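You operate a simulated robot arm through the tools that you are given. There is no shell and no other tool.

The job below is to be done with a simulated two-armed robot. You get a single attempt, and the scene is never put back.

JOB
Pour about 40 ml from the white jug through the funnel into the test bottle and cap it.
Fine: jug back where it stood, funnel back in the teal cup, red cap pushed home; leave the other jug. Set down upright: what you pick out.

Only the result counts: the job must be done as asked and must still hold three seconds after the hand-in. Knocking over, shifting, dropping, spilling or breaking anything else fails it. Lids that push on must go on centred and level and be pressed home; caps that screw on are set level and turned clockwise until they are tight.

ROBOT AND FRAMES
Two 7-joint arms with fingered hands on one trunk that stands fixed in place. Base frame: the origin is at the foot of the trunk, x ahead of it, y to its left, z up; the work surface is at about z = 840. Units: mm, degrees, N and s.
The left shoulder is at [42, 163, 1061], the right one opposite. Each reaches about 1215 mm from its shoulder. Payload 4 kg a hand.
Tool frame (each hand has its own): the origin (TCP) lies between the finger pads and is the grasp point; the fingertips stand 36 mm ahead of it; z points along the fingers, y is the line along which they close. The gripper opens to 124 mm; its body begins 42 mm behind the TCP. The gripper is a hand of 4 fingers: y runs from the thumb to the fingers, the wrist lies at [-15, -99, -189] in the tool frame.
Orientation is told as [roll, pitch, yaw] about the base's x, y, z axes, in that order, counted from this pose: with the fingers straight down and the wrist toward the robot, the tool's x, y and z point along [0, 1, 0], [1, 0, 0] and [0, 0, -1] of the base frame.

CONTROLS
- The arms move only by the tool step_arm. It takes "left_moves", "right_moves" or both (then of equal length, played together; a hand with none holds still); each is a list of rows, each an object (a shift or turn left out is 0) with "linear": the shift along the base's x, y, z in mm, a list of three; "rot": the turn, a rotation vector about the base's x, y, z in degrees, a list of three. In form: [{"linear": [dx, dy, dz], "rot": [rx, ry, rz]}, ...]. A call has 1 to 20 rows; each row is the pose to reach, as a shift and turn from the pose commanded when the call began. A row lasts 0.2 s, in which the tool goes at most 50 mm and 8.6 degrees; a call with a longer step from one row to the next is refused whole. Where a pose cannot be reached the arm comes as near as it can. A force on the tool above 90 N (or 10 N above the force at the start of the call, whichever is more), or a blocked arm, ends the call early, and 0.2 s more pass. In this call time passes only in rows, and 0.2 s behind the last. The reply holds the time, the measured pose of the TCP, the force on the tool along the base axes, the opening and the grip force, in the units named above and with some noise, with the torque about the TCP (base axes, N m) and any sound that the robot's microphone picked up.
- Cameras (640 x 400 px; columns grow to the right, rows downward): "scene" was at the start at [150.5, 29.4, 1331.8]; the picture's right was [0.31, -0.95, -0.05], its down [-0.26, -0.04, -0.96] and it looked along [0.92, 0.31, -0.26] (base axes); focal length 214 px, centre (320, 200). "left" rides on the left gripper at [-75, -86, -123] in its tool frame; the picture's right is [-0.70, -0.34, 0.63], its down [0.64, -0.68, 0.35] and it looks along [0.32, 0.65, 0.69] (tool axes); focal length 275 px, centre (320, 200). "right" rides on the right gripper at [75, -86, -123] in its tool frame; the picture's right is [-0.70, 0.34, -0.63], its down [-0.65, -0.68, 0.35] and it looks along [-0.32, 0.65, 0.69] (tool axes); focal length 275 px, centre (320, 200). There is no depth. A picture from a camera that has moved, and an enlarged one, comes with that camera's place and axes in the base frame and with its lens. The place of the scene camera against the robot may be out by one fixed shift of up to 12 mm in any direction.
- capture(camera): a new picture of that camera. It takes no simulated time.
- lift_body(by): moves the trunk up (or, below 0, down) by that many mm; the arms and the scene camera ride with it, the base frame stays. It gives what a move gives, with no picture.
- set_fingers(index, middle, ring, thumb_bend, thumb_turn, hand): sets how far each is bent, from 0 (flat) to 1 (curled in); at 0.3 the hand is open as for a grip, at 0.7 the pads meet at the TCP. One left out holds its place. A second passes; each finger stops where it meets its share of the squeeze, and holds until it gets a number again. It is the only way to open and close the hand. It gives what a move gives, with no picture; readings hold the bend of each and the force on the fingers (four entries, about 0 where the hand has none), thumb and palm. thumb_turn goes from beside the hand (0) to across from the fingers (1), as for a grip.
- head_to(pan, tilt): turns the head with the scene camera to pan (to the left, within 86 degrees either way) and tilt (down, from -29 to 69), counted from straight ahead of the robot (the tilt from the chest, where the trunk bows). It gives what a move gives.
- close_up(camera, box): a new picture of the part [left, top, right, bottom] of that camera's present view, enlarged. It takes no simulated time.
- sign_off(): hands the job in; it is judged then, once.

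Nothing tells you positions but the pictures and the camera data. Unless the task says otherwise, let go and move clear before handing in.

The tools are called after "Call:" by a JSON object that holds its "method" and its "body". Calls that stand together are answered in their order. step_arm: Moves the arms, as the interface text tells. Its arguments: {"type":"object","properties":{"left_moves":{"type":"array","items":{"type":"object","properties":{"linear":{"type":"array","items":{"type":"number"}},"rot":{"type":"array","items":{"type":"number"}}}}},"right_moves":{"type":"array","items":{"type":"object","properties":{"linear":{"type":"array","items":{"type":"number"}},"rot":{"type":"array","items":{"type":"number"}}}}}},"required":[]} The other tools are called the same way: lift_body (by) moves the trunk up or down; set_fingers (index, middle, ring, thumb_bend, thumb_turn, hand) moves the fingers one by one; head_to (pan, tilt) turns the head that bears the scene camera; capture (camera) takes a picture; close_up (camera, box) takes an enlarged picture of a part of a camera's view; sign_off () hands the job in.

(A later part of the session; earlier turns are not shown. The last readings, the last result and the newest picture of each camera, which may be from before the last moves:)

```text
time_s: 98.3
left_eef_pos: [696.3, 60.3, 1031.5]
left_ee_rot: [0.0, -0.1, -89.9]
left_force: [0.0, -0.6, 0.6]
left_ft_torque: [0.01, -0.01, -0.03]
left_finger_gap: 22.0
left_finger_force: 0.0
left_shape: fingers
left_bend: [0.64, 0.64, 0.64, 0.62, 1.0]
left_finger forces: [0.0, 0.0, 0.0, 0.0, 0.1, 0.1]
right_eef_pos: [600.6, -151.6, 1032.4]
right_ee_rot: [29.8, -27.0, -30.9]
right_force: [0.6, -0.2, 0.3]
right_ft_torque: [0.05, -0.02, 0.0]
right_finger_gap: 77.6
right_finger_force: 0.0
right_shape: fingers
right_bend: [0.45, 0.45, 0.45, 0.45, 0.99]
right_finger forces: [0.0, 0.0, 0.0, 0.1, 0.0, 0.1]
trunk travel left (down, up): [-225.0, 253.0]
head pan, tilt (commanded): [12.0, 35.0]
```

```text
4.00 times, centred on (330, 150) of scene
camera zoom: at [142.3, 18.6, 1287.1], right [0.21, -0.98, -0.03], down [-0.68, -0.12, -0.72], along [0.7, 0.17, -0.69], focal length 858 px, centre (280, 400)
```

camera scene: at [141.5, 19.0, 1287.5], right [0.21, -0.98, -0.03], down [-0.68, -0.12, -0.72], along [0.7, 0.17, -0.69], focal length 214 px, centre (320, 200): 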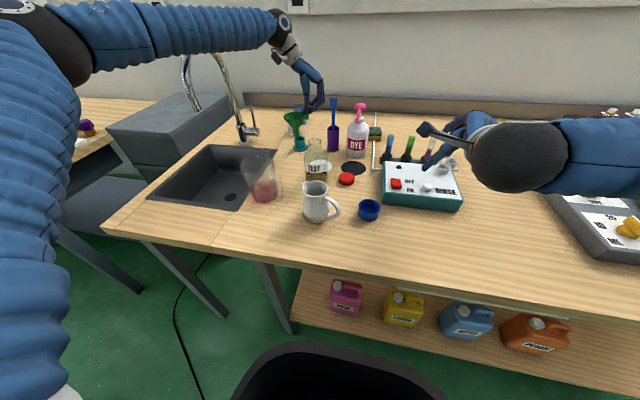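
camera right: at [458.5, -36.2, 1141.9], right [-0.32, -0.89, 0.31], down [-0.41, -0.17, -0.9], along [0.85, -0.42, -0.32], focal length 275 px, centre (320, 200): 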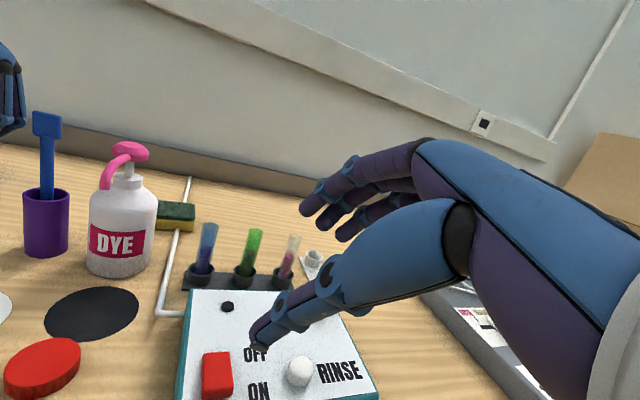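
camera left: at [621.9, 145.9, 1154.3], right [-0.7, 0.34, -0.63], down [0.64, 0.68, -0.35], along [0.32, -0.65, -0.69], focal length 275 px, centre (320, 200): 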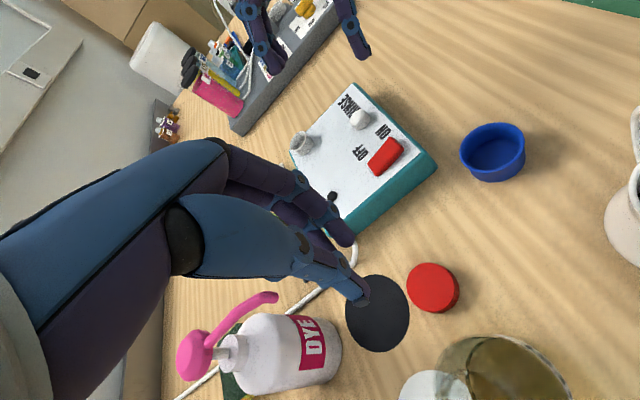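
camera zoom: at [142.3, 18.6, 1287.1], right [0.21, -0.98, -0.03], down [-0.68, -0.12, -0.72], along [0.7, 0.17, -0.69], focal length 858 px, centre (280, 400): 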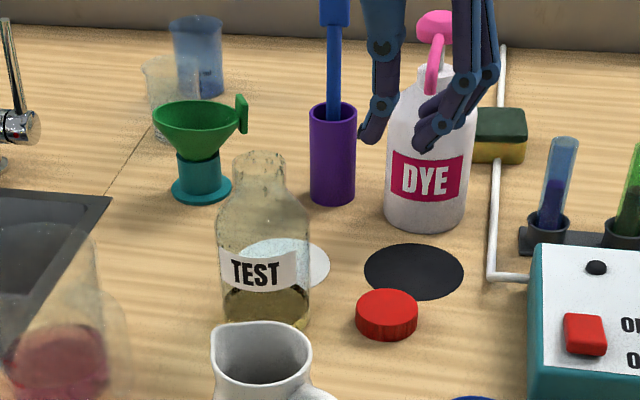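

The funnel, bottle and jug are all standing as they should. I'll zoom on the cap for an exact position, and compare the jug with its starting picture.

Call:
{"method": "close_up", "body": {"camera": "left", "box": [390, 250, 480, 330]}}

Call:
{"method": "close_up", "body": {"camera": "scene", "box": [302, 176, 352, 226]}}

Call:
{"method": "close_up", "body": {"camera": "scene", "box": [298, 135, 348, 185]}}

```text
5.00 times, centred on (435, 290) of left
camera zoom: at [621.9, 145.9, 1154.3], right [-0.7, 0.34, -0.63], down [0.64, 0.68, -0.35], along [0.32, -0.65, -0.69], focal length 1376 px, centre (-255, -250)
```

zoom: 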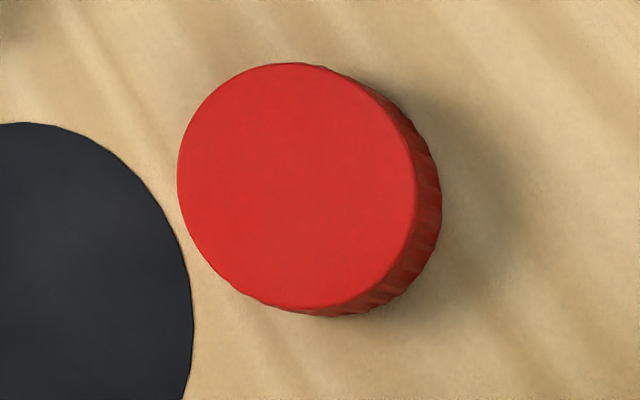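

```text
8.00 times, centred on (327, 201) of scene
camera zoom: at [142.3, 18.6, 1287.1], right [0.21, -0.98, -0.03], down [-0.68, -0.12, -0.72], along [0.7, 0.17, -0.69], focal length 1716 px, centre (264, 192)
```

zoom: 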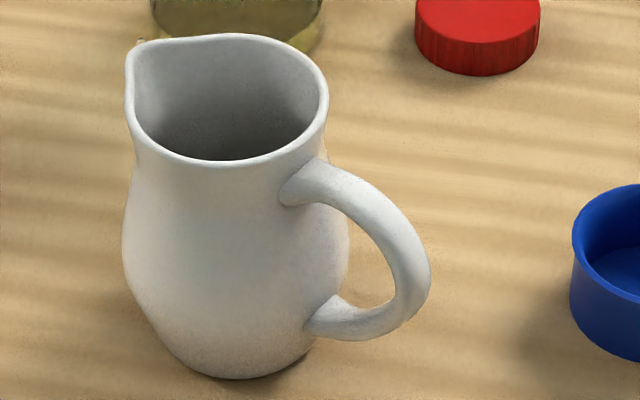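

```text
8.00 times, centred on (323, 160) of scene
camera zoom: at [142.3, 18.6, 1287.1], right [0.21, -0.98, -0.03], down [-0.68, -0.12, -0.72], along [0.7, 0.17, -0.69], focal length 1716 px, centre (296, 520)
```

zoom: 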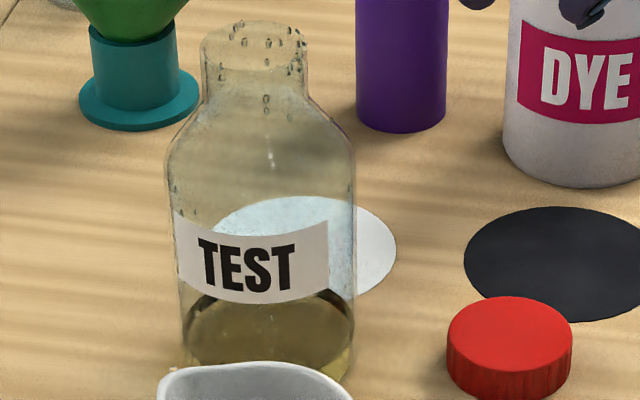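

The cap centre is near (690, 61). I'll move the right hand back to its side-viewing pose to help align the cap later, and bring the left hand over the cap with the fingers opened.

Call:
{"method": "set_fingers", "body": {"hand": "left", "index": 0.43, "middle": 0.43, "ring": 0.43, "thumb_bend": 0.43}}

Call:
{"method": "step_arm", "body": {"right_moves": [{"linear": [-10, 13, 5], "rot": [3.1, 3.2, 4.8]}, {"linear": [-20, 26, 5], "rot": [6.3, 6.4, 9.6]}, {"linear": [-30, 39, 5], "rot": [9.4, 9.6, 14.4]}, {"linear": [-40, 52, 0], "rot": [12.5, 12.7, 19.3]}, {"linear": [-50, 65, -4], "rot": [15.6, 15.9, 24.1]}, {"linear": [-60, 78, -8], "rot": [18.8, 19.1, 28.9]}, {"linear": [-70, 91, -12], "rot": [21.9, 22.3, 33.7]}], "left_moves": [{"linear": [-6.3, 1.2, 0]}, {"linear": [-6.3, 1.2, -15]}, {"linear": [-6.3, 1.2, -35]}, {"linear": [-6.3, 1.2, -55]}, {"linear": [-6.3, 1.2, -75]}, {"linear": [-6.3, 1.2, -90]}, {"linear": [-6.3, 1.2, -100]}]}}

Call:
{"method": "close_up", "body": {"camera": "left", "box": [300, 200, 520, 390]}}

Call:
{"method": "capture", "body": {"camera": "right"}}

Call:
{"method": "close_up", "body": {"camera": "scene", "box": [300, 110, 400, 200]}}

```text
time_s: 99.3
left_eef_pos: [696.7, 60.7, 1031.9]
left_ee_rot: [0.0, -0.1, -90.0]
left_force: [-0.1, -0.3, 0.0]
left_ft_torque: [0.01, 0.06, 0.01]
left_finger_gap: 83.6
left_finger_force: 0.1
left_shape: fingers
left_bend: [0.43, 0.43, 0.43, 0.43, 0.99]
left_finger forces: [0.0, 0.0, 0.1, 0.0, 0.0, 0.0]
right_eef_pos: [599.2, -151.1, 1034.4]
right_ee_rot: [29.7, -27.0, -31.0]
right_force: [0.3, -0.1, 0.2]
right_ft_torque: [-0.01, 0.01, 0.03]
right_finger_gap: 77.6
right_finger_force: 0.0
right_shape: fingers
right_bend: [0.45, 0.45, 0.45, 0.45, 0.99]
right_finger forces: [0.0, 0.0, 0.0, 0.1, 0.0, 0.0]
trunk travel left (down, up): [-225.0, 253.0]
head pan, tilt (commanded): [12.0, 35.0]
```

```text
time_s: 100.9
left_eef_pos: [689.0, 62.4, 932.1]
left_ee_rot: [0.0, -0.1, -89.9]
left_force: [-0.5, -0.1, 0.3]
left_ft_torque: [0.0, 0.01, -0.04]
left_finger_gap: 83.5
left_finger_force: 0.0
left_shape: fingers
left_bend: [0.43, 0.43, 0.43, 0.43, 0.99]
left_finger forces: [0.0, 0.0, 0.0, 0.0, 0.0, 0.0]
right_eef_pos: [530.1, -59.7, 1020.3]
right_ee_rot: [44.9, 0.1, 0.0]
right_force: [1.0, 0.1, -0.3]
right_ft_torque: [0.01, 0.0, 0.0]
right_finger_gap: 77.7
right_finger_force: 0.0
right_shape: fingers
right_bend: [0.45, 0.45, 0.45, 0.45, 0.99]
right_finger forces: [0.1, 0.0, 0.1, 0.0, 0.0, 0.1]
trunk travel left (down, up): [-225.0, 253.0]
head pan, tilt (commanded): [12.0, 35.0]
```

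```text
2.11 times, centred on (410, 295) of left
camera zoom: at [614.4, 149.0, 1054.5], right [-0.7, 0.34, -0.63], down [0.64, 0.68, -0.35], along [0.32, -0.65, -0.69], focal length 580 px, centre (130, 0)
```

zoom: 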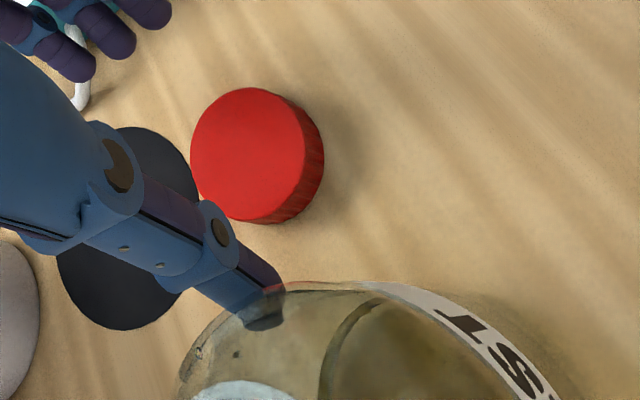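

```text
taken
camera right: at [444.2, -94.6, 1159.0], right [0.34, -0.94, -0.04], down [-0.68, -0.21, -0.7], along [0.65, 0.27, -0.71], focal length 275 px, centre (320, 200)
```

right: 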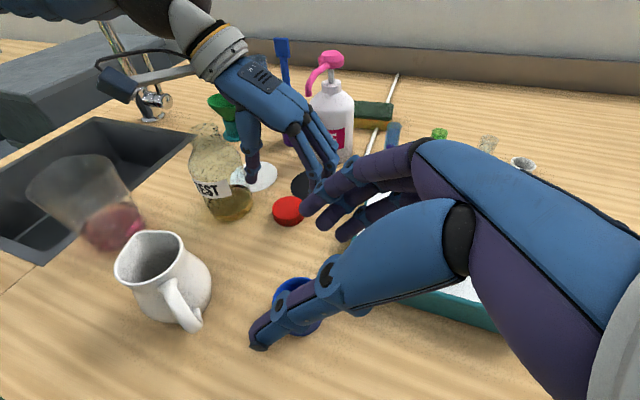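

```text
4.44 times, centred on (350, 155) of scene
camera zoom: at [142.3, 18.8, 1287.1], right [0.21, -0.98, -0.03], down [-0.68, -0.12, -0.72], along [0.7, 0.17, -0.69], focal length 953 px, centre (187, 400)
```

zoom: 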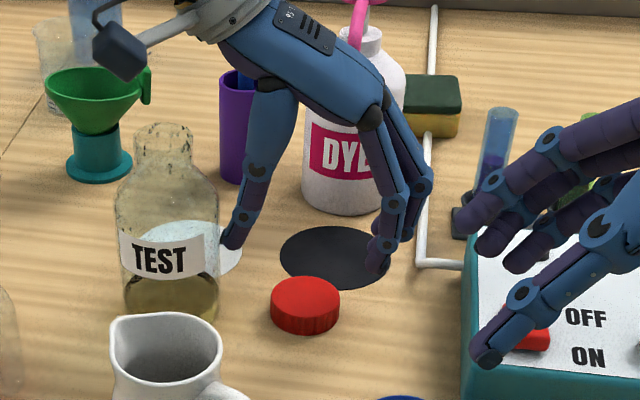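

With this hand heading the thumb comes too close to the bottle. I'll raise the hand, turn it 90° so it closes along x instead, then come down again.

Call:
{"method": "step_arm", "body": {"left_moves": [{"linear": [0, -4, 30]}, {"linear": [0, -4, 70]}, {"linear": [0, -2, 110], "rot": [0, 0, 7.5]}, {"linear": [0, 0, 130], "rot": [0, 0, 15]}, {"linear": [0, 0, 130], "rot": [0, 0, 22.5]}, {"linear": [0, 0, 130], "rot": [0, 0, 30]}, {"linear": [0, 0, 130], "rot": [0, 0, 37.5]}, {"linear": [0, 0, 130], "rot": [0, 0, 45]}, {"linear": [0, 0, 130], "rot": [0, 0, 52.5]}, {"linear": [0, 0, 130], "rot": [0, 0, 60]}, {"linear": [0, 0, 130], "rot": [0, 0, 67.5]}, {"linear": [0, 0, 130], "rot": [0, 0, 75]}, {"linear": [0, 0, 130], "rot": [0, 0, 82.5]}, {"linear": [0, 0, 130], "rot": [0, 0, 90]}]}}

Call:
{"method": "capture", "body": {"camera": "left"}}

Call:
{"method": "close_up", "body": {"camera": "right", "box": [170, 60, 330, 240]}}

```text
time_s: 103.9
left_eef_pos: [688.9, 63.1, 1060.9]
left_ee_rot: [0.1, 0.0, 0.2]
left_force: [0.7, -0.7, -1.1]
left_ft_torque: [-0.01, -0.02, -0.01]
left_finger_gap: 83.7
left_finger_force: 0.1
left_shape: fingers
left_bend: [0.43, 0.43, 0.43, 0.43, 0.99]
left_finger forces: [0.0, 0.0, 0.0, 0.0, 0.0, 0.0]
right_eef_pos: [529.2, -58.5, 1018.9]
right_ee_rot: [44.9, 0.2, 0.0]
right_force: [-0.1, 0.9, -0.3]
right_ft_torque: [-0.03, -0.03, 0.01]
right_finger_gap: 77.8
right_finger_force: 0.0
right_shape: fingers
right_bend: [0.45, 0.45, 0.45, 0.45, 0.99]
right_finger forces: [0.0, 0.0, 0.0, 0.1, 0.0, 0.1]
trunk travel left (down, up): [-225.0, 253.0]
head pan, tilt (commanded): [12.0, 35.0]
```

```text
taken
camera left: at [603.8, -11.8, 1184.7], right [-0.33, -0.7, -0.63], down [-0.68, 0.64, -0.35], along [0.65, 0.32, -0.69], focal length 275 px, centre (320, 200)
```

left: 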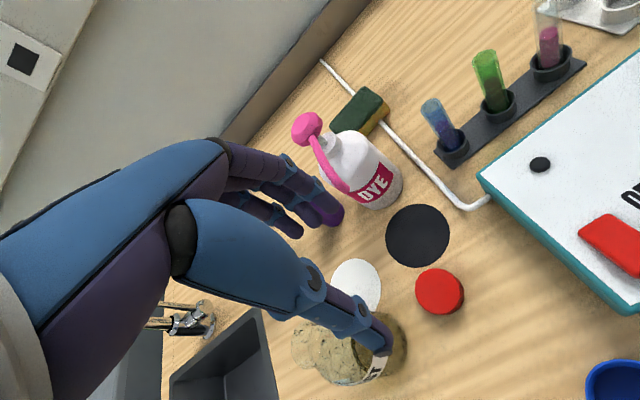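

```text
2.22 times, centred on (250, 150) of right
camera zoom: at [444.4, -94.2, 1158.8], right [0.34, -0.94, -0.04], down [-0.68, -0.21, -0.7], along [0.65, 0.26, -0.71], focal length 612 px, centre (476, 311)
```

zoom: 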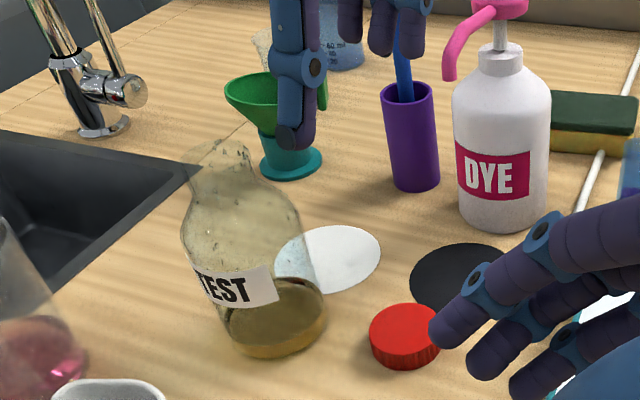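

The hand is turned and clear of the bottle. I'll zoom on the cap and the bottle neck from this heading.

Call:
{"method": "close_up", "body": {"camera": "left", "box": [390, 240, 490, 340]}}

Call:
{"method": "close_up", "body": {"camera": "left", "box": [270, 280, 430, 400]}}

Call:
{"method": "close_up", "body": {"camera": "right", "box": [200, 115, 320, 235]}}

```text
4.00 times, centred on (440, 290) of left
camera zoom: at [603.8, -11.8, 1184.7], right [-0.33, -0.7, -0.63], down [-0.68, 0.64, -0.35], along [0.65, 0.32, -0.69], focal length 1101 px, centre (-160, -160)
```

zoom: 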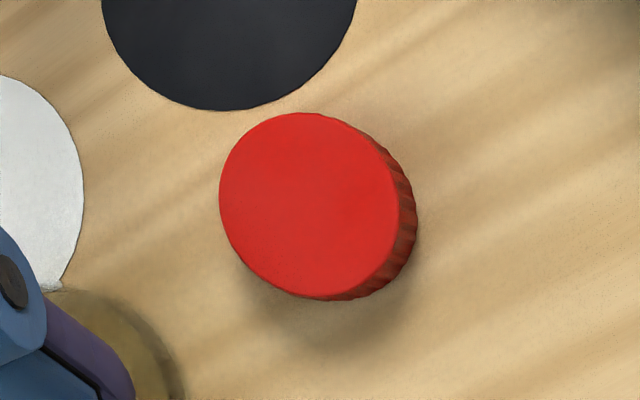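

```text
3.33 times, centred on (350, 340) of left
camera zoom: at [603.8, -11.8, 1184.7], right [-0.33, -0.7, -0.63], down [-0.68, 0.64, -0.35], along [0.65, 0.32, -0.69], focal length 918 px, centre (220, -267)
```

zoom: 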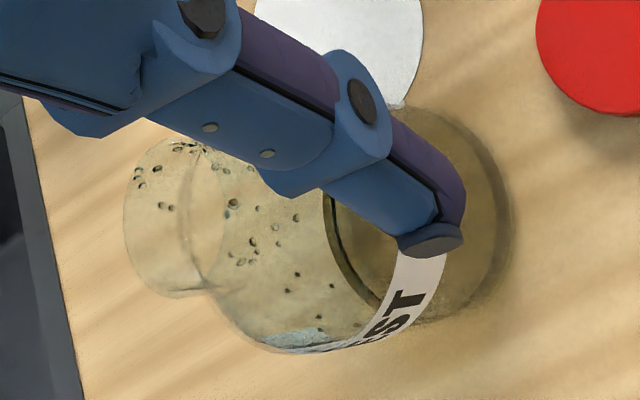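

```text
3.33 times, centred on (260, 175) of right
camera zoom: at [444.4, -94.2, 1158.8], right [0.34, -0.94, -0.04], down [-0.68, -0.21, -0.7], along [0.65, 0.26, -0.71], focal length 918 px, centre (520, 283)
```

zoom: 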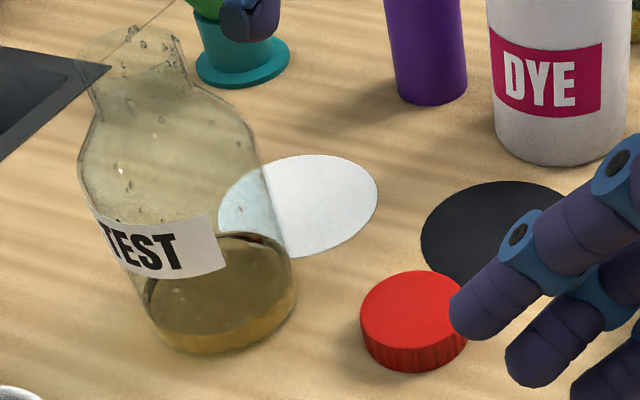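

The cap centre is at about (690, 60). I'll lower over it and check before the final approach.

Call:
{"method": "step_arm", "body": {"left_moves": [{"linear": [1, -2.5, -40]}, {"linear": [1, -2.5, -80]}, {"linear": [1, -2.5, -115]}, {"linear": [1, -2.5, -140]}, {"linear": [1, -2.5, -155]}]}}

Call:
{"method": "close_up", "body": {"camera": "left", "box": [280, 180, 500, 400]}}

Call:
{"method": "close_up", "body": {"camera": "scene", "box": [310, 130, 390, 200]}}

Call:
{"method": "close_up", "body": {"camera": "right", "box": [220, 120, 340, 240]}}

```text
time_s: 105.1
left_eef_pos: [689.1, 60.9, 907.3]
left_ee_rot: [0.0, 0.0, 0.1]
left_force: [0.1, 0.3, -0.1]
left_ft_torque: [-0.01, 0.0, 0.03]
left_finger_gap: 83.7
left_finger_force: 0.1
left_shape: fingers
left_bend: [0.43, 0.43, 0.43, 0.43, 0.99]
left_finger forces: [0.1, 0.0, 0.0, 0.1, 0.0, 0.0]
right_eef_pos: [528.7, -60.5, 1019.0]
right_ee_rot: [44.9, 0.1, -0.2]
right_force: [0.3, 0.9, -0.1]
right_ft_torque: [-0.02, 0.01, 0.03]
right_finger_gap: 77.6
right_finger_force: 0.0
right_shape: fingers
right_bend: [0.45, 0.45, 0.45, 0.45, 0.99]
right_finger forces: [0.0, 0.1, 0.0, 0.0, 0.0, 0.1]
trunk travel left (down, up): [-225.0, 253.0]
head pan, tilt (commanded): [12.0, 35.0]
```

```text
1.82 times, centred on (390, 290) of left
camera zoom: at [603.7, -13.7, 1029.9], right [-0.34, -0.7, -0.63], down [-0.68, 0.64, -0.35], along [0.65, 0.32, -0.69], focal length 500 px, centre (193, 36)
```

zoom: 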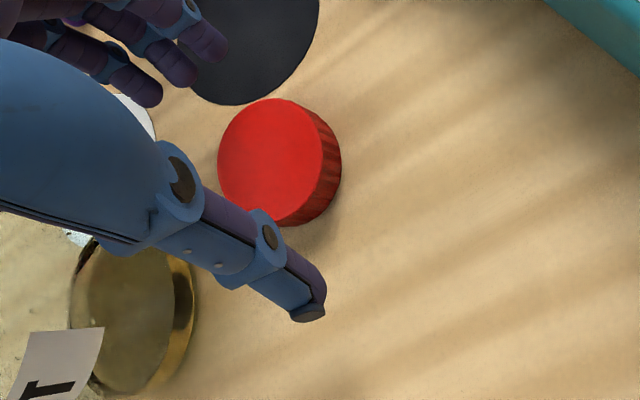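

```text
5.71 times, centred on (350, 165) of scene
camera zoom: at [142.4, 19.0, 1287.1], right [0.21, -0.98, -0.03], down [-0.68, -0.12, -0.72], along [0.7, 0.17, -0.69], focal length 1226 px, centre (149, 400)
```

zoom: 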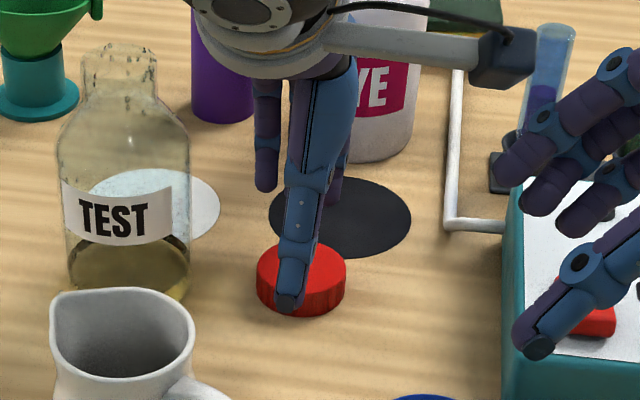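

```text
3.33 times, centred on (280, 180) of right
camera zoom: at [444.3, -94.2, 1158.9], right [0.34, -0.94, -0.04], down [-0.68, -0.21, -0.7], along [0.65, 0.26, -0.71], focal length 918 px, centre (453, 267)
```

zoom: 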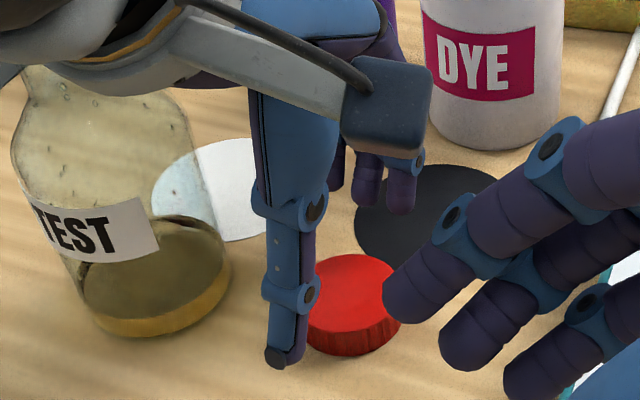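

Thumb and fingers straddle the cap evenly. Lowering the last 17 mm and closing partway.

Call:
{"method": "step_arm", "body": {"left_moves": [{"linear": [0.5, -1, -9]}, {"linear": [0.5, -1, -17]}]}}

Call:
{"method": "set_fingers", "body": {"hand": "left", "index": 0.5, "middle": 0.5, "ring": 0.5, "thumb_bend": 0.5}}

Call:
{"method": "close_up", "body": {"camera": "scene", "box": [320, 140, 380, 195]}}

Call:
{"method": "close_up", "body": {"camera": "right", "box": [230, 140, 320, 230]}}

Call:
{"method": "close_up", "body": {"camera": "left", "box": [300, 200, 460, 360]}}

```text
time_s: 105.7
left_eef_pos: [689.7, 60.1, 890.4]
left_ee_rot: [0.0, 0.0, 0.1]
left_force: [0.4, -0.7, -1.1]
left_ft_torque: [-0.01, -0.01, 0.05]
left_finger_gap: 83.5
left_finger_force: 0.0
left_shape: fingers
left_bend: [0.43, 0.43, 0.43, 0.43, 0.99]
left_finger forces: [0.0, 0.0, 0.0, 0.0, 0.0, 0.0]
right_eef_pos: [528.4, -59.6, 1019.9]
right_ee_rot: [44.8, 0.0, -0.1]
right_force: [0.6, 0.1, -0.2]
right_ft_torque: [0.0, 0.0, -0.01]
right_finger_gap: 78.0
right_finger_force: 0.1
right_shape: fingers
right_bend: [0.45, 0.45, 0.45, 0.45, 0.99]
right_finger forces: [0.0, 0.0, 0.0, 0.1, 0.1, 0.0]
trunk travel left (down, up): [-225.0, 253.0]
head pan, tilt (commanded): [12.0, 35.0]
```

```text
time_s: 106.7
left_eef_pos: [689.9, 59.8, 890.1]
left_ee_rot: [0.0, 0.0, 0.1]
left_force: [0.9, -1.0, 0.0]
left_ft_torque: [-0.02, 0.02, -0.03]
left_finger_gap: 62.2
left_finger_force: 0.1
left_shape: fingers
left_bend: [0.5, 0.5, 0.5, 0.5, 1.0]
left_finger forces: [0.0, 0.0, 0.0, 0.1, 0.0, 0.1]
right_eef_pos: [529.1, -59.9, 1020.3]
right_ee_rot: [44.9, 0.1, -0.1]
right_force: [0.8, 0.0, 0.2]
right_ft_torque: [0.01, 0.01, 0.0]
right_finger_gap: 78.0
right_finger_force: 0.1
right_shape: fingers
right_bend: [0.45, 0.45, 0.45, 0.45, 0.99]
right_finger forces: [0.0, 0.0, 0.0, 0.1, 0.1, 0.0]
trunk travel left (down, up): [-225.0, 253.0]
head pan, tilt (commanded): [12.0, 35.0]
```

```text
7.27 times, centred on (350, 168) of scene
camera zoom: at [142.0, 18.9, 1287.2], right [0.21, -0.98, -0.03], down [-0.68, -0.12, -0.72], along [0.7, 0.17, -0.69], focal length 1560 px, centre (102, 436)
```

zoom: 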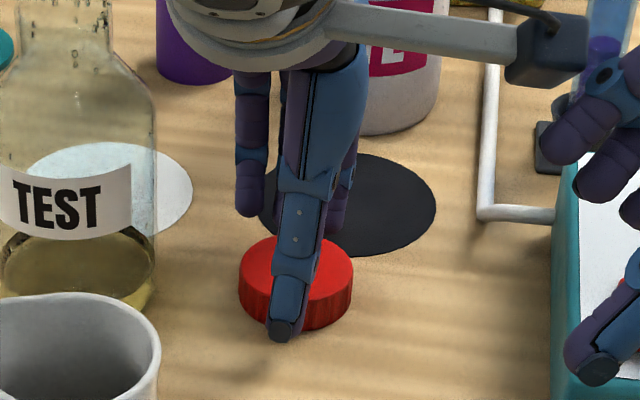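

```text
4.44 times, centred on (275, 185) of right
camera zoom: at [444.0, -94.3, 1159.1], right [0.34, -0.94, -0.04], down [-0.68, -0.21, -0.7], along [0.65, 0.26, -0.71], focal length 1224 px, centre (520, 267)
```

zoom: 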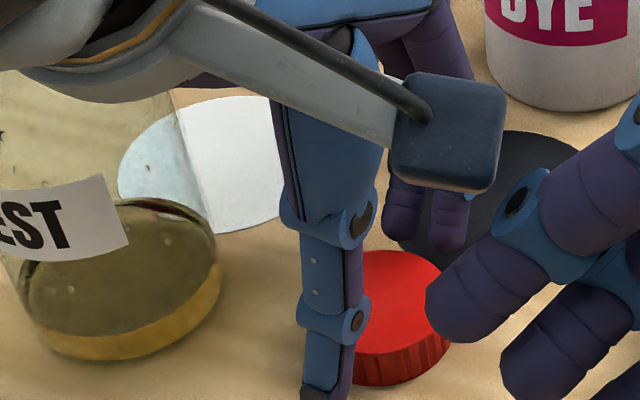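

```text
2.50 times, centred on (380, 280) of left
camera zoom: at [604.2, -14.9, 1013.1], right [-0.34, -0.7, -0.63], down [-0.68, 0.64, -0.35], along [0.65, 0.32, -0.69], focal length 688 px, centre (170, 0)
```

zoom: 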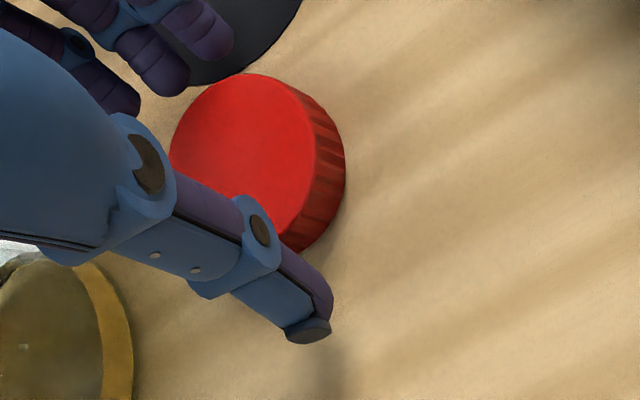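

The thumb and middle finger oppose each other across the cap's centre. Closing gently.

Call:
{"method": "set_fingers", "body": {"hand": "left", "index": 0.55, "middle": 0.55, "ring": 0.55, "thumb_bend": 0.55}}

Call:
{"method": "close_up", "body": {"camera": "scene", "box": [320, 140, 380, 195]}}

Call:
{"method": "close_up", "body": {"camera": "left", "box": [300, 200, 460, 360]}}

```text
time_s: 107.7
left_eef_pos: [689.2, 61.2, 890.5]
left_ee_rot: [0.0, 0.0, 0.1]
left_force: [0.1, 0.7, 0.3]
left_ft_torque: [0.0, -0.01, -0.01]
left_finger_gap: 47.8
left_finger_force: 0.6
left_shape: fingers
left_bend: [0.55, 0.55, 0.55, 0.55, 1.0]
left_finger forces: [0.3, 0.3, 0.0, 0.0, 0.5, 0.0]
right_eef_pos: [529.1, -59.5, 1019.2]
right_ee_rot: [45.0, 0.0, 0.0]
right_force: [0.2, 0.6, 0.3]
right_ft_torque: [0.03, 0.01, -0.02]
right_finger_gap: 77.6
right_finger_force: 0.0
right_shape: fingers
right_bend: [0.45, 0.45, 0.45, 0.45, 0.99]
right_finger forces: [0.1, 0.1, 0.0, 0.0, 0.1, 0.0]
trunk travel left (down, up): [-225.0, 253.0]
head pan, tilt (commanded): [12.0, 35.0]
```

```text
7.27 times, centred on (350, 168) of scene
camera zoom: at [142.0, 18.9, 1287.2], right [0.21, -0.98, -0.03], down [-0.68, -0.12, -0.72], along [0.7, 0.17, -0.69], focal length 1560 px, centre (102, 436)
```

zoom: 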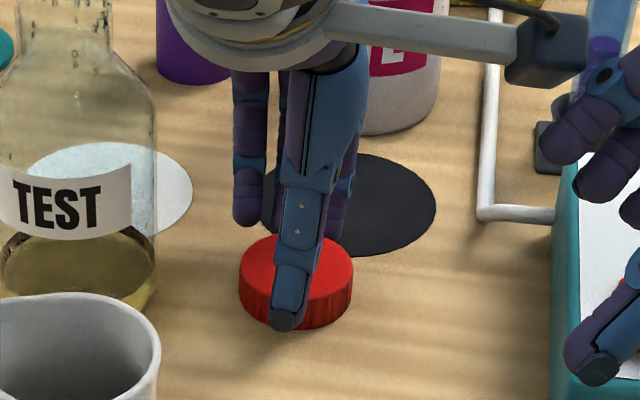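

```text
2.50 times, centred on (380, 280) of left
camera zoom: at [604.3, -14.9, 1013.1], right [-0.34, -0.7, -0.63], down [-0.68, 0.64, -0.35], along [0.65, 0.32, -0.69], focal length 688 px, centre (170, 0)
```

zoom: 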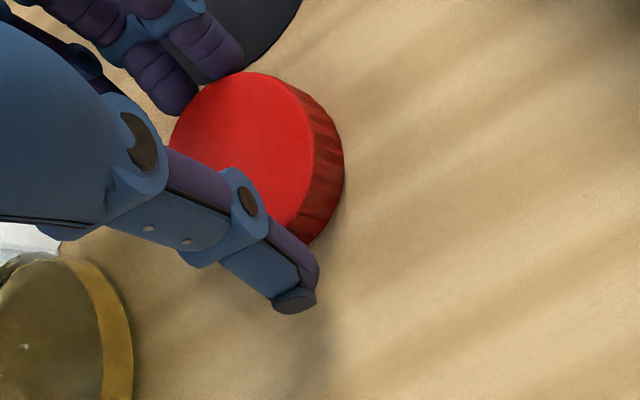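

Index, middle and thumb touch the cap lightly, a good three-point hold. Squeezing a little more.

Call:
{"method": "set_fingers", "body": {"hand": "left", "index": 0.59, "middle": 0.59, "ring": 0.57, "thumb_bend": 0.59}}

Call:
{"method": "step_arm", "body": {"left_moves": [{"linear": [0, 0, 4]}, {"linear": [0, 0, 10]}]}}

Call:
{"method": "close_up", "body": {"camera": "scene", "box": [320, 140, 380, 195]}}

Call:
{"method": "close_up", "body": {"camera": "left", "box": [300, 200, 460, 360]}}

Call:
{"method": "close_up", "body": {"camera": "right", "box": [230, 140, 320, 230]}}

```text
time_s: 108.7
left_eef_pos: [689.3, 59.2, 891.1]
left_ee_rot: [0.0, -0.1, 0.2]
left_force: [0.0, 0.6, 0.7]
left_ft_torque: [0.0, -0.02, 0.0]
left_finger_gap: 44.4
left_finger_force: 4.4
left_shape: fingers
left_bend: [0.57, 0.57, 0.56, 0.57, 1.0]
left_finger forces: [2.2, 2.7, 0.0, 0.1, 4.1, 0.0]
right_eef_pos: [529.0, -59.6, 1019.1]
right_ee_rot: [44.9, 0.0, 0.0]
right_force: [0.1, 0.6, -0.7]
right_ft_torque: [0.01, 0.0, -0.01]
right_finger_gap: 77.5
right_finger_force: 0.1
right_shape: fingers
right_bend: [0.45, 0.45, 0.45, 0.45, 0.99]
right_finger forces: [0.0, 0.0, 0.0, 0.0, 0.0, 0.0]
trunk travel left (down, up): [-225.0, 253.0]
head pan, tilt (commanded): [12.0, 35.0]
```

```text
time_s: 109.3
left_eef_pos: [690.2, 60.0, 901.4]
left_ee_rot: [0.0, 0.1, 0.2]
left_force: [0.5, -0.1, 0.1]
left_ft_torque: [-0.01, 0.04, -0.04]
left_finger_gap: 44.5
left_finger_force: 3.7
left_shape: fingers
left_bend: [0.57, 0.57, 0.56, 0.57, 1.0]
left_finger forces: [2.0, 2.2, 0.0, 0.1, 3.8, 0.0]
right_eef_pos: [529.8, -59.3, 1019.1]
right_ee_rot: [44.9, -0.1, -0.1]
right_force: [0.5, 0.2, -0.6]
right_ft_torque: [0.01, -0.01, 0.02]
right_finger_gap: 77.6
right_finger_force: 0.1
right_shape: fingers
right_bend: [0.45, 0.45, 0.45, 0.45, 0.99]
right_finger forces: [0.0, 0.0, 0.1, 0.0, 0.0, 0.1]
trunk travel left (down, up): [-225.0, 253.0]
head pan, tilt (commanded): [12.0, 35.0]
```

```text
7.27 times, centred on (350, 168) of scene
camera zoom: at [141.9, 18.8, 1287.2], right [0.21, -0.98, -0.03], down [-0.68, -0.12, -0.72], along [0.7, 0.17, -0.69], focal length 1560 px, centre (102, 436)
```

zoom: 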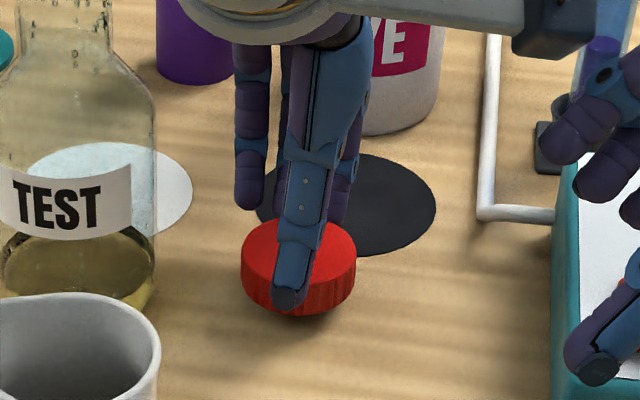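

```text
2.50 times, centred on (380, 280) of left
camera zoom: at [604.1, -15.6, 1023.5], right [-0.34, -0.7, -0.63], down [-0.68, 0.64, -0.35], along [0.65, 0.32, -0.69], focal length 688 px, centre (170, 0)
```

zoom: 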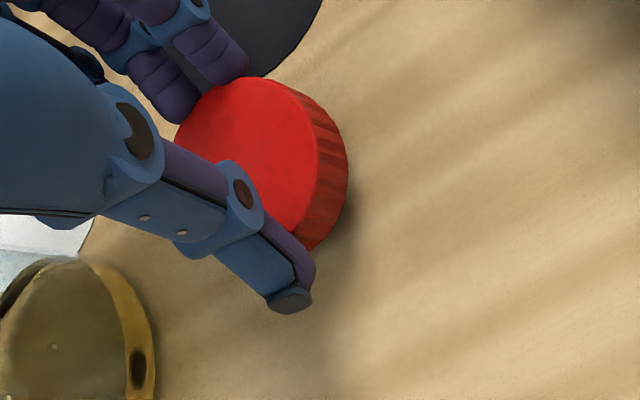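

```text
4.44 times, centred on (275, 185) of right
camera zoom: at [443.8, -94.4, 1159.2], right [0.34, -0.94, -0.04], down [-0.68, -0.21, -0.7], along [0.65, 0.26, -0.71], focal length 1224 px, centre (520, 267)
```

zoom: 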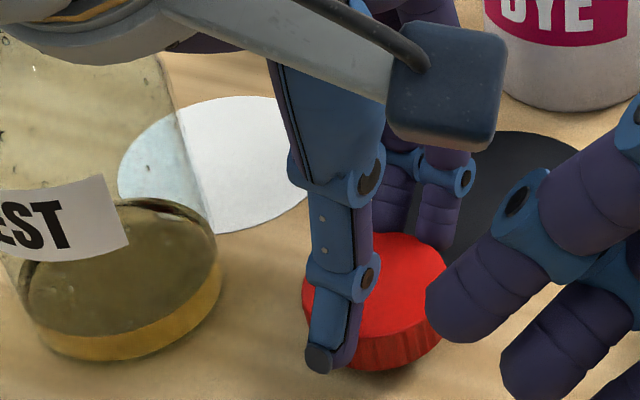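

The cap came up level with a light hold. I'll lift it to above neck height and carry it over the bottle.

Call:
{"method": "step_arm", "body": {"left_moves": [{"linear": [0, 0, 20]}, {"linear": [0, 0, 50]}, {"linear": [0, 0, 85]}, {"linear": [0, 0, 120]}, {"linear": [0, 0, 155]}, {"linear": [-1, 20, 165]}, {"linear": [-3, 45, 165]}, {"linear": [-5, 70, 165]}, {"linear": [-7, 90, 165]}, {"linear": [-7.5, 98, 165]}]}}

Call:
{"method": "close_up", "body": {"camera": "scene", "box": [285, 90, 365, 180]}}

Call:
{"method": "capture", "body": {"camera": "right"}}

Call:
{"method": "capture", "body": {"camera": "left"}}

```text
time_s: 111.5
left_eef_pos: [685.0, 158.3, 1066.3]
left_ee_rot: [0.1, -0.1, 0.0]
left_force: [-0.4, -0.1, -0.5]
left_ft_torque: [-0.01, -0.02, 0.0]
left_finger_gap: 44.3
left_finger_force: 4.2
left_shape: fingers
left_bend: [0.57, 0.57, 0.56, 0.57, 1.0]
left_finger forces: [1.8, 2.2, 0.0, 0.0, 3.7, 0.0]
right_eef_pos: [529.7, -60.7, 1019.3]
right_ee_rot: [44.9, 0.0, -0.1]
right_force: [-0.5, -0.3, 0.0]
right_ft_torque: [0.01, 0.04, 0.01]
right_finger_gap: 77.7
right_finger_force: 0.0
right_shape: fingers
right_bend: [0.45, 0.45, 0.45, 0.45, 0.99]
right_finger forces: [0.1, 0.1, 0.0, 0.1, 0.0, 0.0]
trunk travel left (down, up): [-225.0, 253.0]
head pan, tilt (commanded): [12.0, 35.0]
```

```text
4.44 times, centred on (325, 135) of scene
camera zoom: at [141.8, 18.8, 1287.2], right [0.21, -0.98, -0.03], down [-0.68, -0.12, -0.72], along [0.7, 0.17, -0.69], focal length 953 px, centre (298, 489)
```

zoom: 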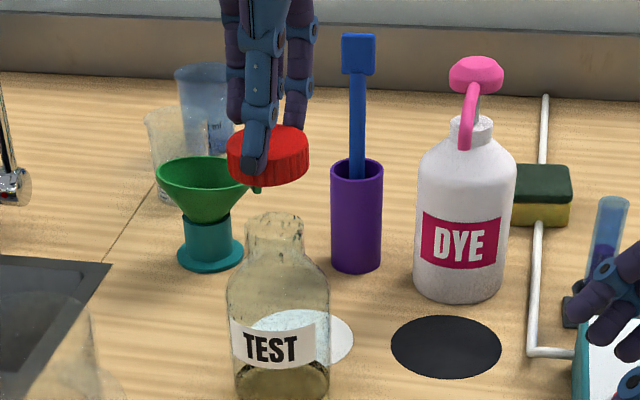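

```text
taken
camera right: at [443.8, -94.5, 1159.2], right [0.34, -0.94, -0.04], down [-0.68, -0.21, -0.7], along [0.65, 0.26, -0.71], focal length 275 px, centre (320, 200)
```

right: 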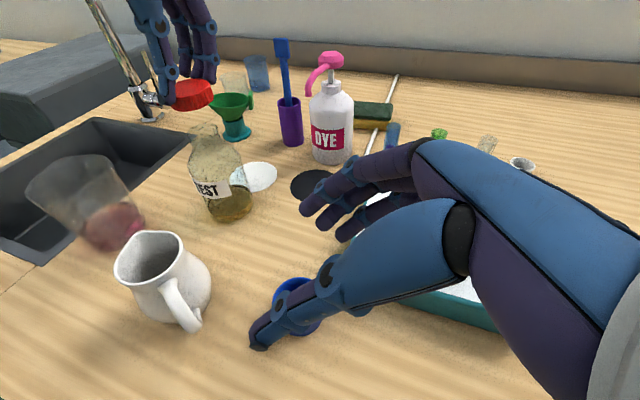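

```text
taken
camera left: at [598.4, 83.7, 1189.2], right [-0.34, -0.7, -0.63], down [-0.68, 0.64, -0.35], along [0.65, 0.32, -0.69], focal length 275 px, centre (320, 200)
```

left: 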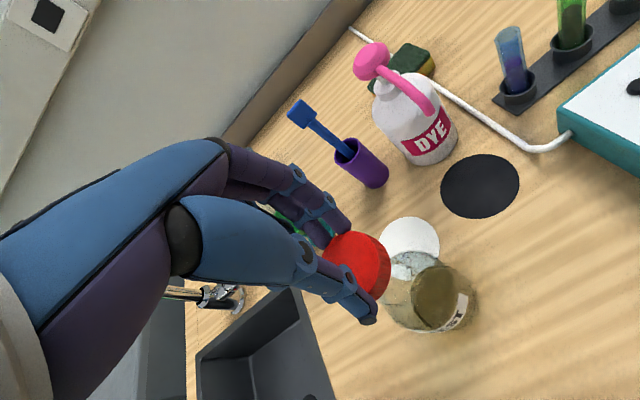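

The cap hangs about 37 mm above the neck. I'll lower to about 10 mm above it, then zoom to align from both side views.

Call:
{"method": "step_arm", "body": {"left_moves": [{"linear": [0, 0, -10]}, {"linear": [0, 0, -20]}, {"linear": [0, 0, -26]}]}}

Call:
{"method": "close_up", "body": {"camera": "scene", "box": [300, 110, 340, 150]}}

Call:
{"method": "close_up", "body": {"camera": "right", "box": [165, 75, 245, 155]}}

Call:
{"method": "close_up", "body": {"camera": "left", "box": [290, 200, 450, 360]}}

```text
time_s: 112.3
left_eef_pos: [682.9, 158.6, 1039.3]
left_ee_rot: [0.0, 0.0, 0.0]
left_force: [0.2, -0.3, -0.3]
left_ft_torque: [0.03, 0.01, -0.01]
left_finger_gap: 44.2
left_finger_force: 3.9
left_shape: fingers
left_bend: [0.57, 0.57, 0.56, 0.57, 1.0]
left_finger forces: [2.0, 2.3, 0.0, 0.1, 3.7, 0.0]
right_eef_pos: [529.2, -59.5, 1019.2]
right_ee_rot: [44.9, 0.0, -0.1]
right_force: [1.4, 0.7, -0.5]
right_ft_torque: [0.01, 0.02, -0.01]
right_finger_gap: 77.6
right_finger_force: 0.1
right_shape: fingers
right_bend: [0.45, 0.45, 0.45, 0.45, 0.99]
right_finger forces: [0.1, 0.1, 0.1, 0.0, 0.0, 0.0]
trunk travel left (down, up): [-225.0, 253.0]
head pan, tilt (commanded): [12.0, 35.0]
```

```text
10.00 times, centred on (320, 130) of scene
camera zoom: at [141.9, 18.7, 1287.2], right [0.21, -0.98, -0.03], down [-0.68, -0.12, -0.72], along [0.7, 0.17, -0.69], focal length 2145 px, centre (320, 900)
```

zoom: 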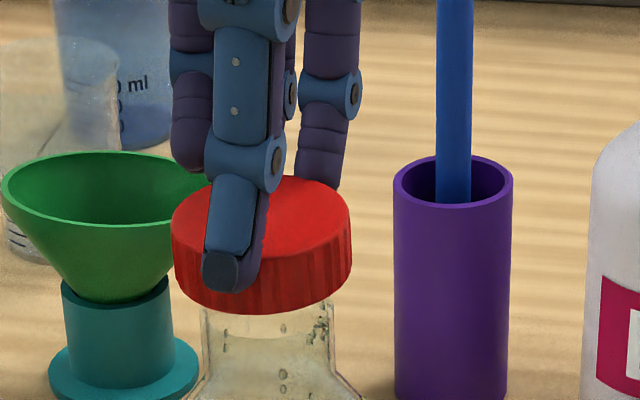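

```text
5.00 times, centred on (205, 115) of right
camera zoom: at [443.9, -94.5, 1159.1], right [0.34, -0.94, -0.04], down [-0.68, -0.21, -0.7], along [0.65, 0.26, -0.71], focal length 1376 px, centre (895, 625)
```

zoom: 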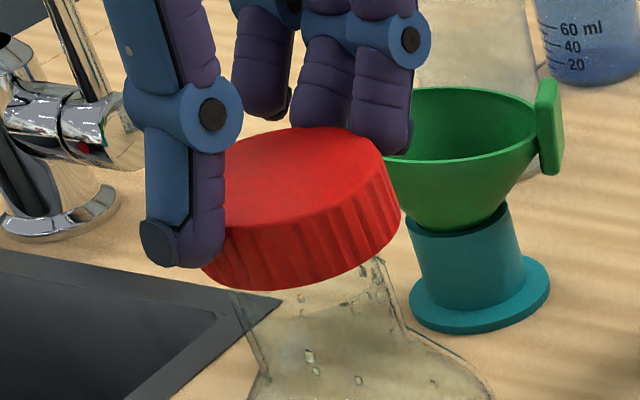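

```text
2.50 times, centred on (370, 280) of left
camera zoom: at [597.6, 82.4, 1162.2], right [-0.34, -0.7, -0.63], down [-0.68, 0.64, -0.35], along [0.65, 0.32, -0.69], focal length 688 px, centre (195, 0)
```

zoom: 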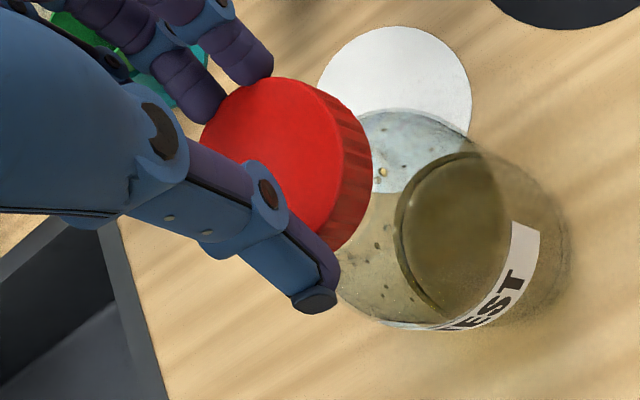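

The cap looks level in both views. I'll zoom in further to measure the sideways offset between cap and neck in the two side views.

Call:
{"method": "close_up", "body": {"camera": "scene", "box": [304, 124, 334, 152]}}

Call:
{"method": "close_up", "body": {"camera": "right", "box": [180, 95, 240, 160]}}

```text
14.29 times, centred on (319, 138) of scene
camera zoom: at [141.9, 18.7, 1287.2], right [0.21, -0.98, -0.03], down [-0.68, -0.12, -0.72], along [0.7, 0.17, -0.69], focal length 3064 px, centre (334, 1086)
```

zoom: 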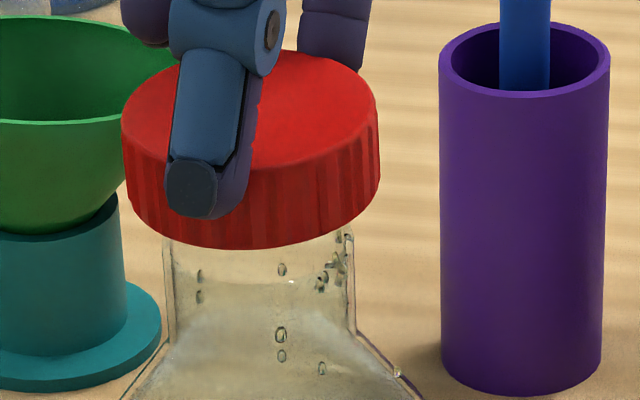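

```text
6.15 times, centred on (210, 128) of right
camera zoom: at [443.9, -94.5, 1159.1], right [0.34, -0.94, -0.04], down [-0.68, -0.21, -0.7], along [0.65, 0.26, -0.71], focal length 1694 px, centre (997, 646)
```

zoom: 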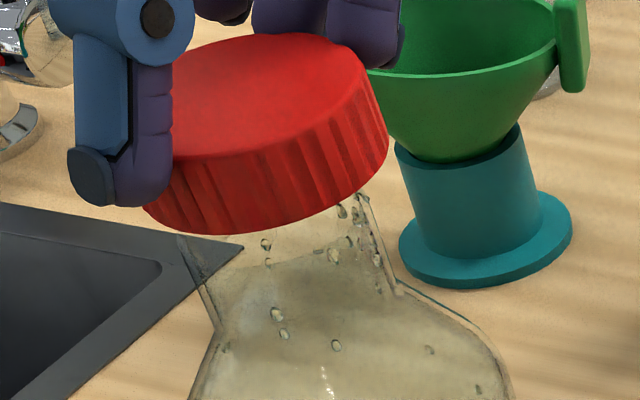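

The cap is about 2.4 mm too far forward and 0.7 mm too far left of the neck axis. I'll correct that and lower in small steps until it touches.

Call:
{"method": "step_arm", "body": {"left_moves": [{"linear": [-2.4, -0.7, 0]}, {"linear": [-2.4, -0.7, -4]}, {"linear": [-2.4, -0.7, -7]}]}}

Call:
{"method": "close_up", "body": {"camera": "scene", "box": [304, 124, 334, 152]}}

Call:
{"method": "close_up", "body": {"camera": "right", "box": [180, 95, 240, 160]}}

```text
time_s: 113.1
left_eef_pos: [679.6, 156.5, 1032.8]
left_ee_rot: [-0.1, 0.0, -0.1]
left_force: [0.4, -0.1, -0.1]
left_ft_torque: [0.0, 0.0, 0.0]
left_finger_gap: 44.5
left_finger_force: 3.6
left_shape: fingers
left_bend: [0.57, 0.57, 0.56, 0.57, 1.0]
left_finger forces: [2.0, 2.3, 0.0, 0.0, 3.7, 0.1]
right_eef_pos: [529.0, -59.8, 1018.6]
right_ee_rot: [44.9, -0.1, -0.1]
right_force: [-1.2, -0.1, -0.2]
right_ft_torque: [-0.03, 0.0, -0.02]
right_finger_gap: 77.6
right_finger_force: 0.1
right_shape: fingers
right_bend: [0.45, 0.45, 0.45, 0.45, 0.99]
right_finger forces: [0.1, 0.0, 0.1, 0.0, 0.0, 0.0]
trunk travel left (down, up): [-225.0, 253.0]
head pan, tilt (commanded): [12.0, 35.0]
```

```text
14.29 times, centred on (319, 138) of scene
camera zoom: at [141.8, 18.7, 1287.2], right [0.21, -0.98, -0.03], down [-0.68, -0.12, -0.72], along [0.7, 0.17, -0.69], focal length 3064 px, centre (334, 1086)
```

zoom: 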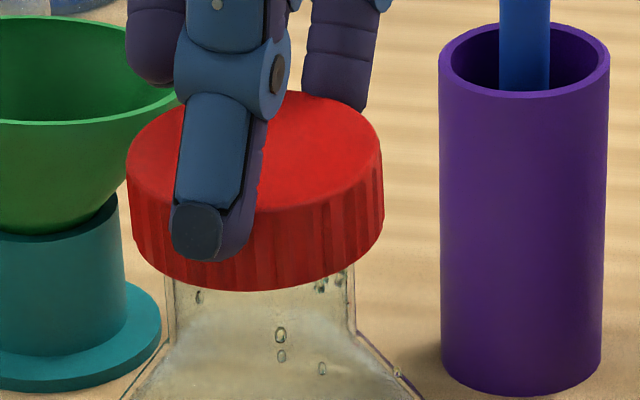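

```text
6.15 times, centred on (210, 128) of right
camera zoom: at [443.8, -94.5, 1159.2], right [0.34, -0.94, -0.04], down [-0.68, -0.21, -0.7], along [0.65, 0.26, -0.71], focal length 1694 px, centre (997, 646)
```

zoom: 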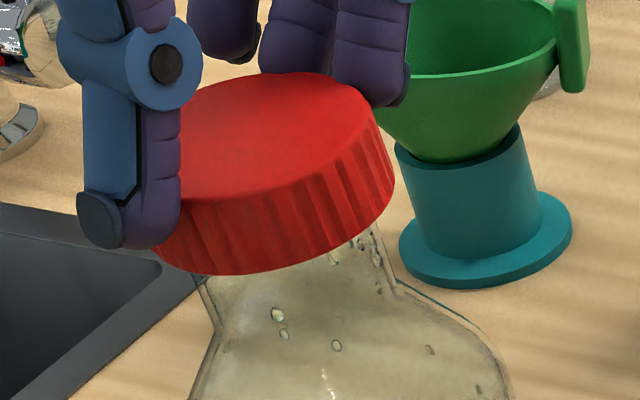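

Cap and neck are concentric to within half a millimetre in both views. Lowering in 2 mm steps to feel the contact.

Call:
{"method": "step_arm", "body": {"left_moves": [{"linear": [0.3, 0.5, -2]}, {"linear": [0.3, 0.5, -4]}, {"linear": [0.3, 0.5, -6]}]}}

Call:
{"method": "close_up", "body": {"camera": "scene", "box": [304, 124, 334, 152]}}

Call:
{"method": "close_up", "body": {"camera": "right", "box": [180, 95, 240, 160]}}

```text
time_s: 113.9
left_eef_pos: [680.6, 156.2, 1026.4]
left_ee_rot: [0.0, -0.1, 0.0]
left_force: [0.2, 0.3, 0.0]
left_ft_torque: [0.0, 0.03, 0.01]
left_finger_gap: 44.2
left_finger_force: 4.2
left_shape: fingers
left_bend: [0.57, 0.57, 0.56, 0.57, 1.0]
left_finger forces: [1.9, 2.2, 0.0, 0.0, 3.7, 0.0]
right_eef_pos: [529.1, -59.5, 1019.3]
right_ee_rot: [44.9, 0.1, -0.1]
right_force: [0.4, -0.5, 0.3]
right_ft_torque: [0.0, -0.03, 0.01]
right_finger_gap: 77.6
right_finger_force: 0.1
right_shape: fingers
right_bend: [0.45, 0.45, 0.45, 0.45, 0.99]
right_finger forces: [0.1, 0.0, 0.1, 0.0, 0.0, 0.0]
trunk travel left (down, up): [-225.0, 253.0]
head pan, tilt (commanded): [12.0, 35.0]
```

```text
14.29 times, centred on (319, 138) of scene
camera zoom: at [141.9, 18.8, 1287.2], right [0.21, -0.98, -0.03], down [-0.68, -0.12, -0.72], along [0.7, 0.17, -0.69], focal length 3064 px, centre (334, 1086)
```

zoom: 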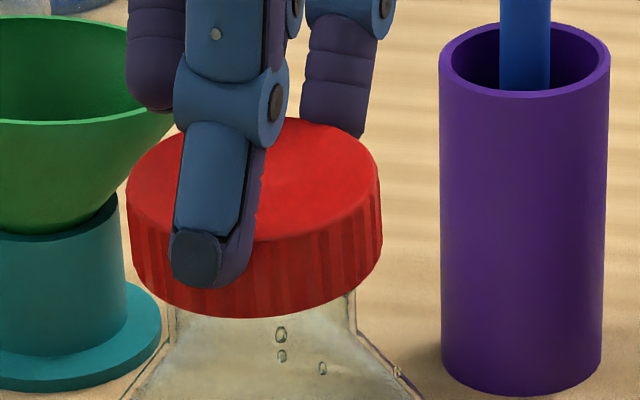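

```text
6.15 times, centred on (210, 128) of right
camera zoom: at [443.9, -94.4, 1159.2], right [0.34, -0.94, -0.04], down [-0.68, -0.21, -0.7], along [0.65, 0.26, -0.71], focal length 1694 px, centre (997, 646)
```

zoom: 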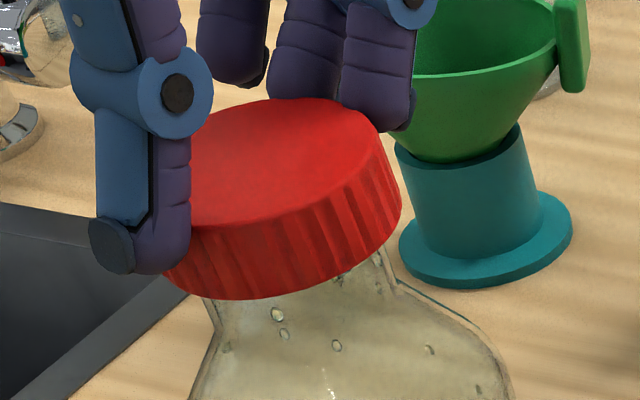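

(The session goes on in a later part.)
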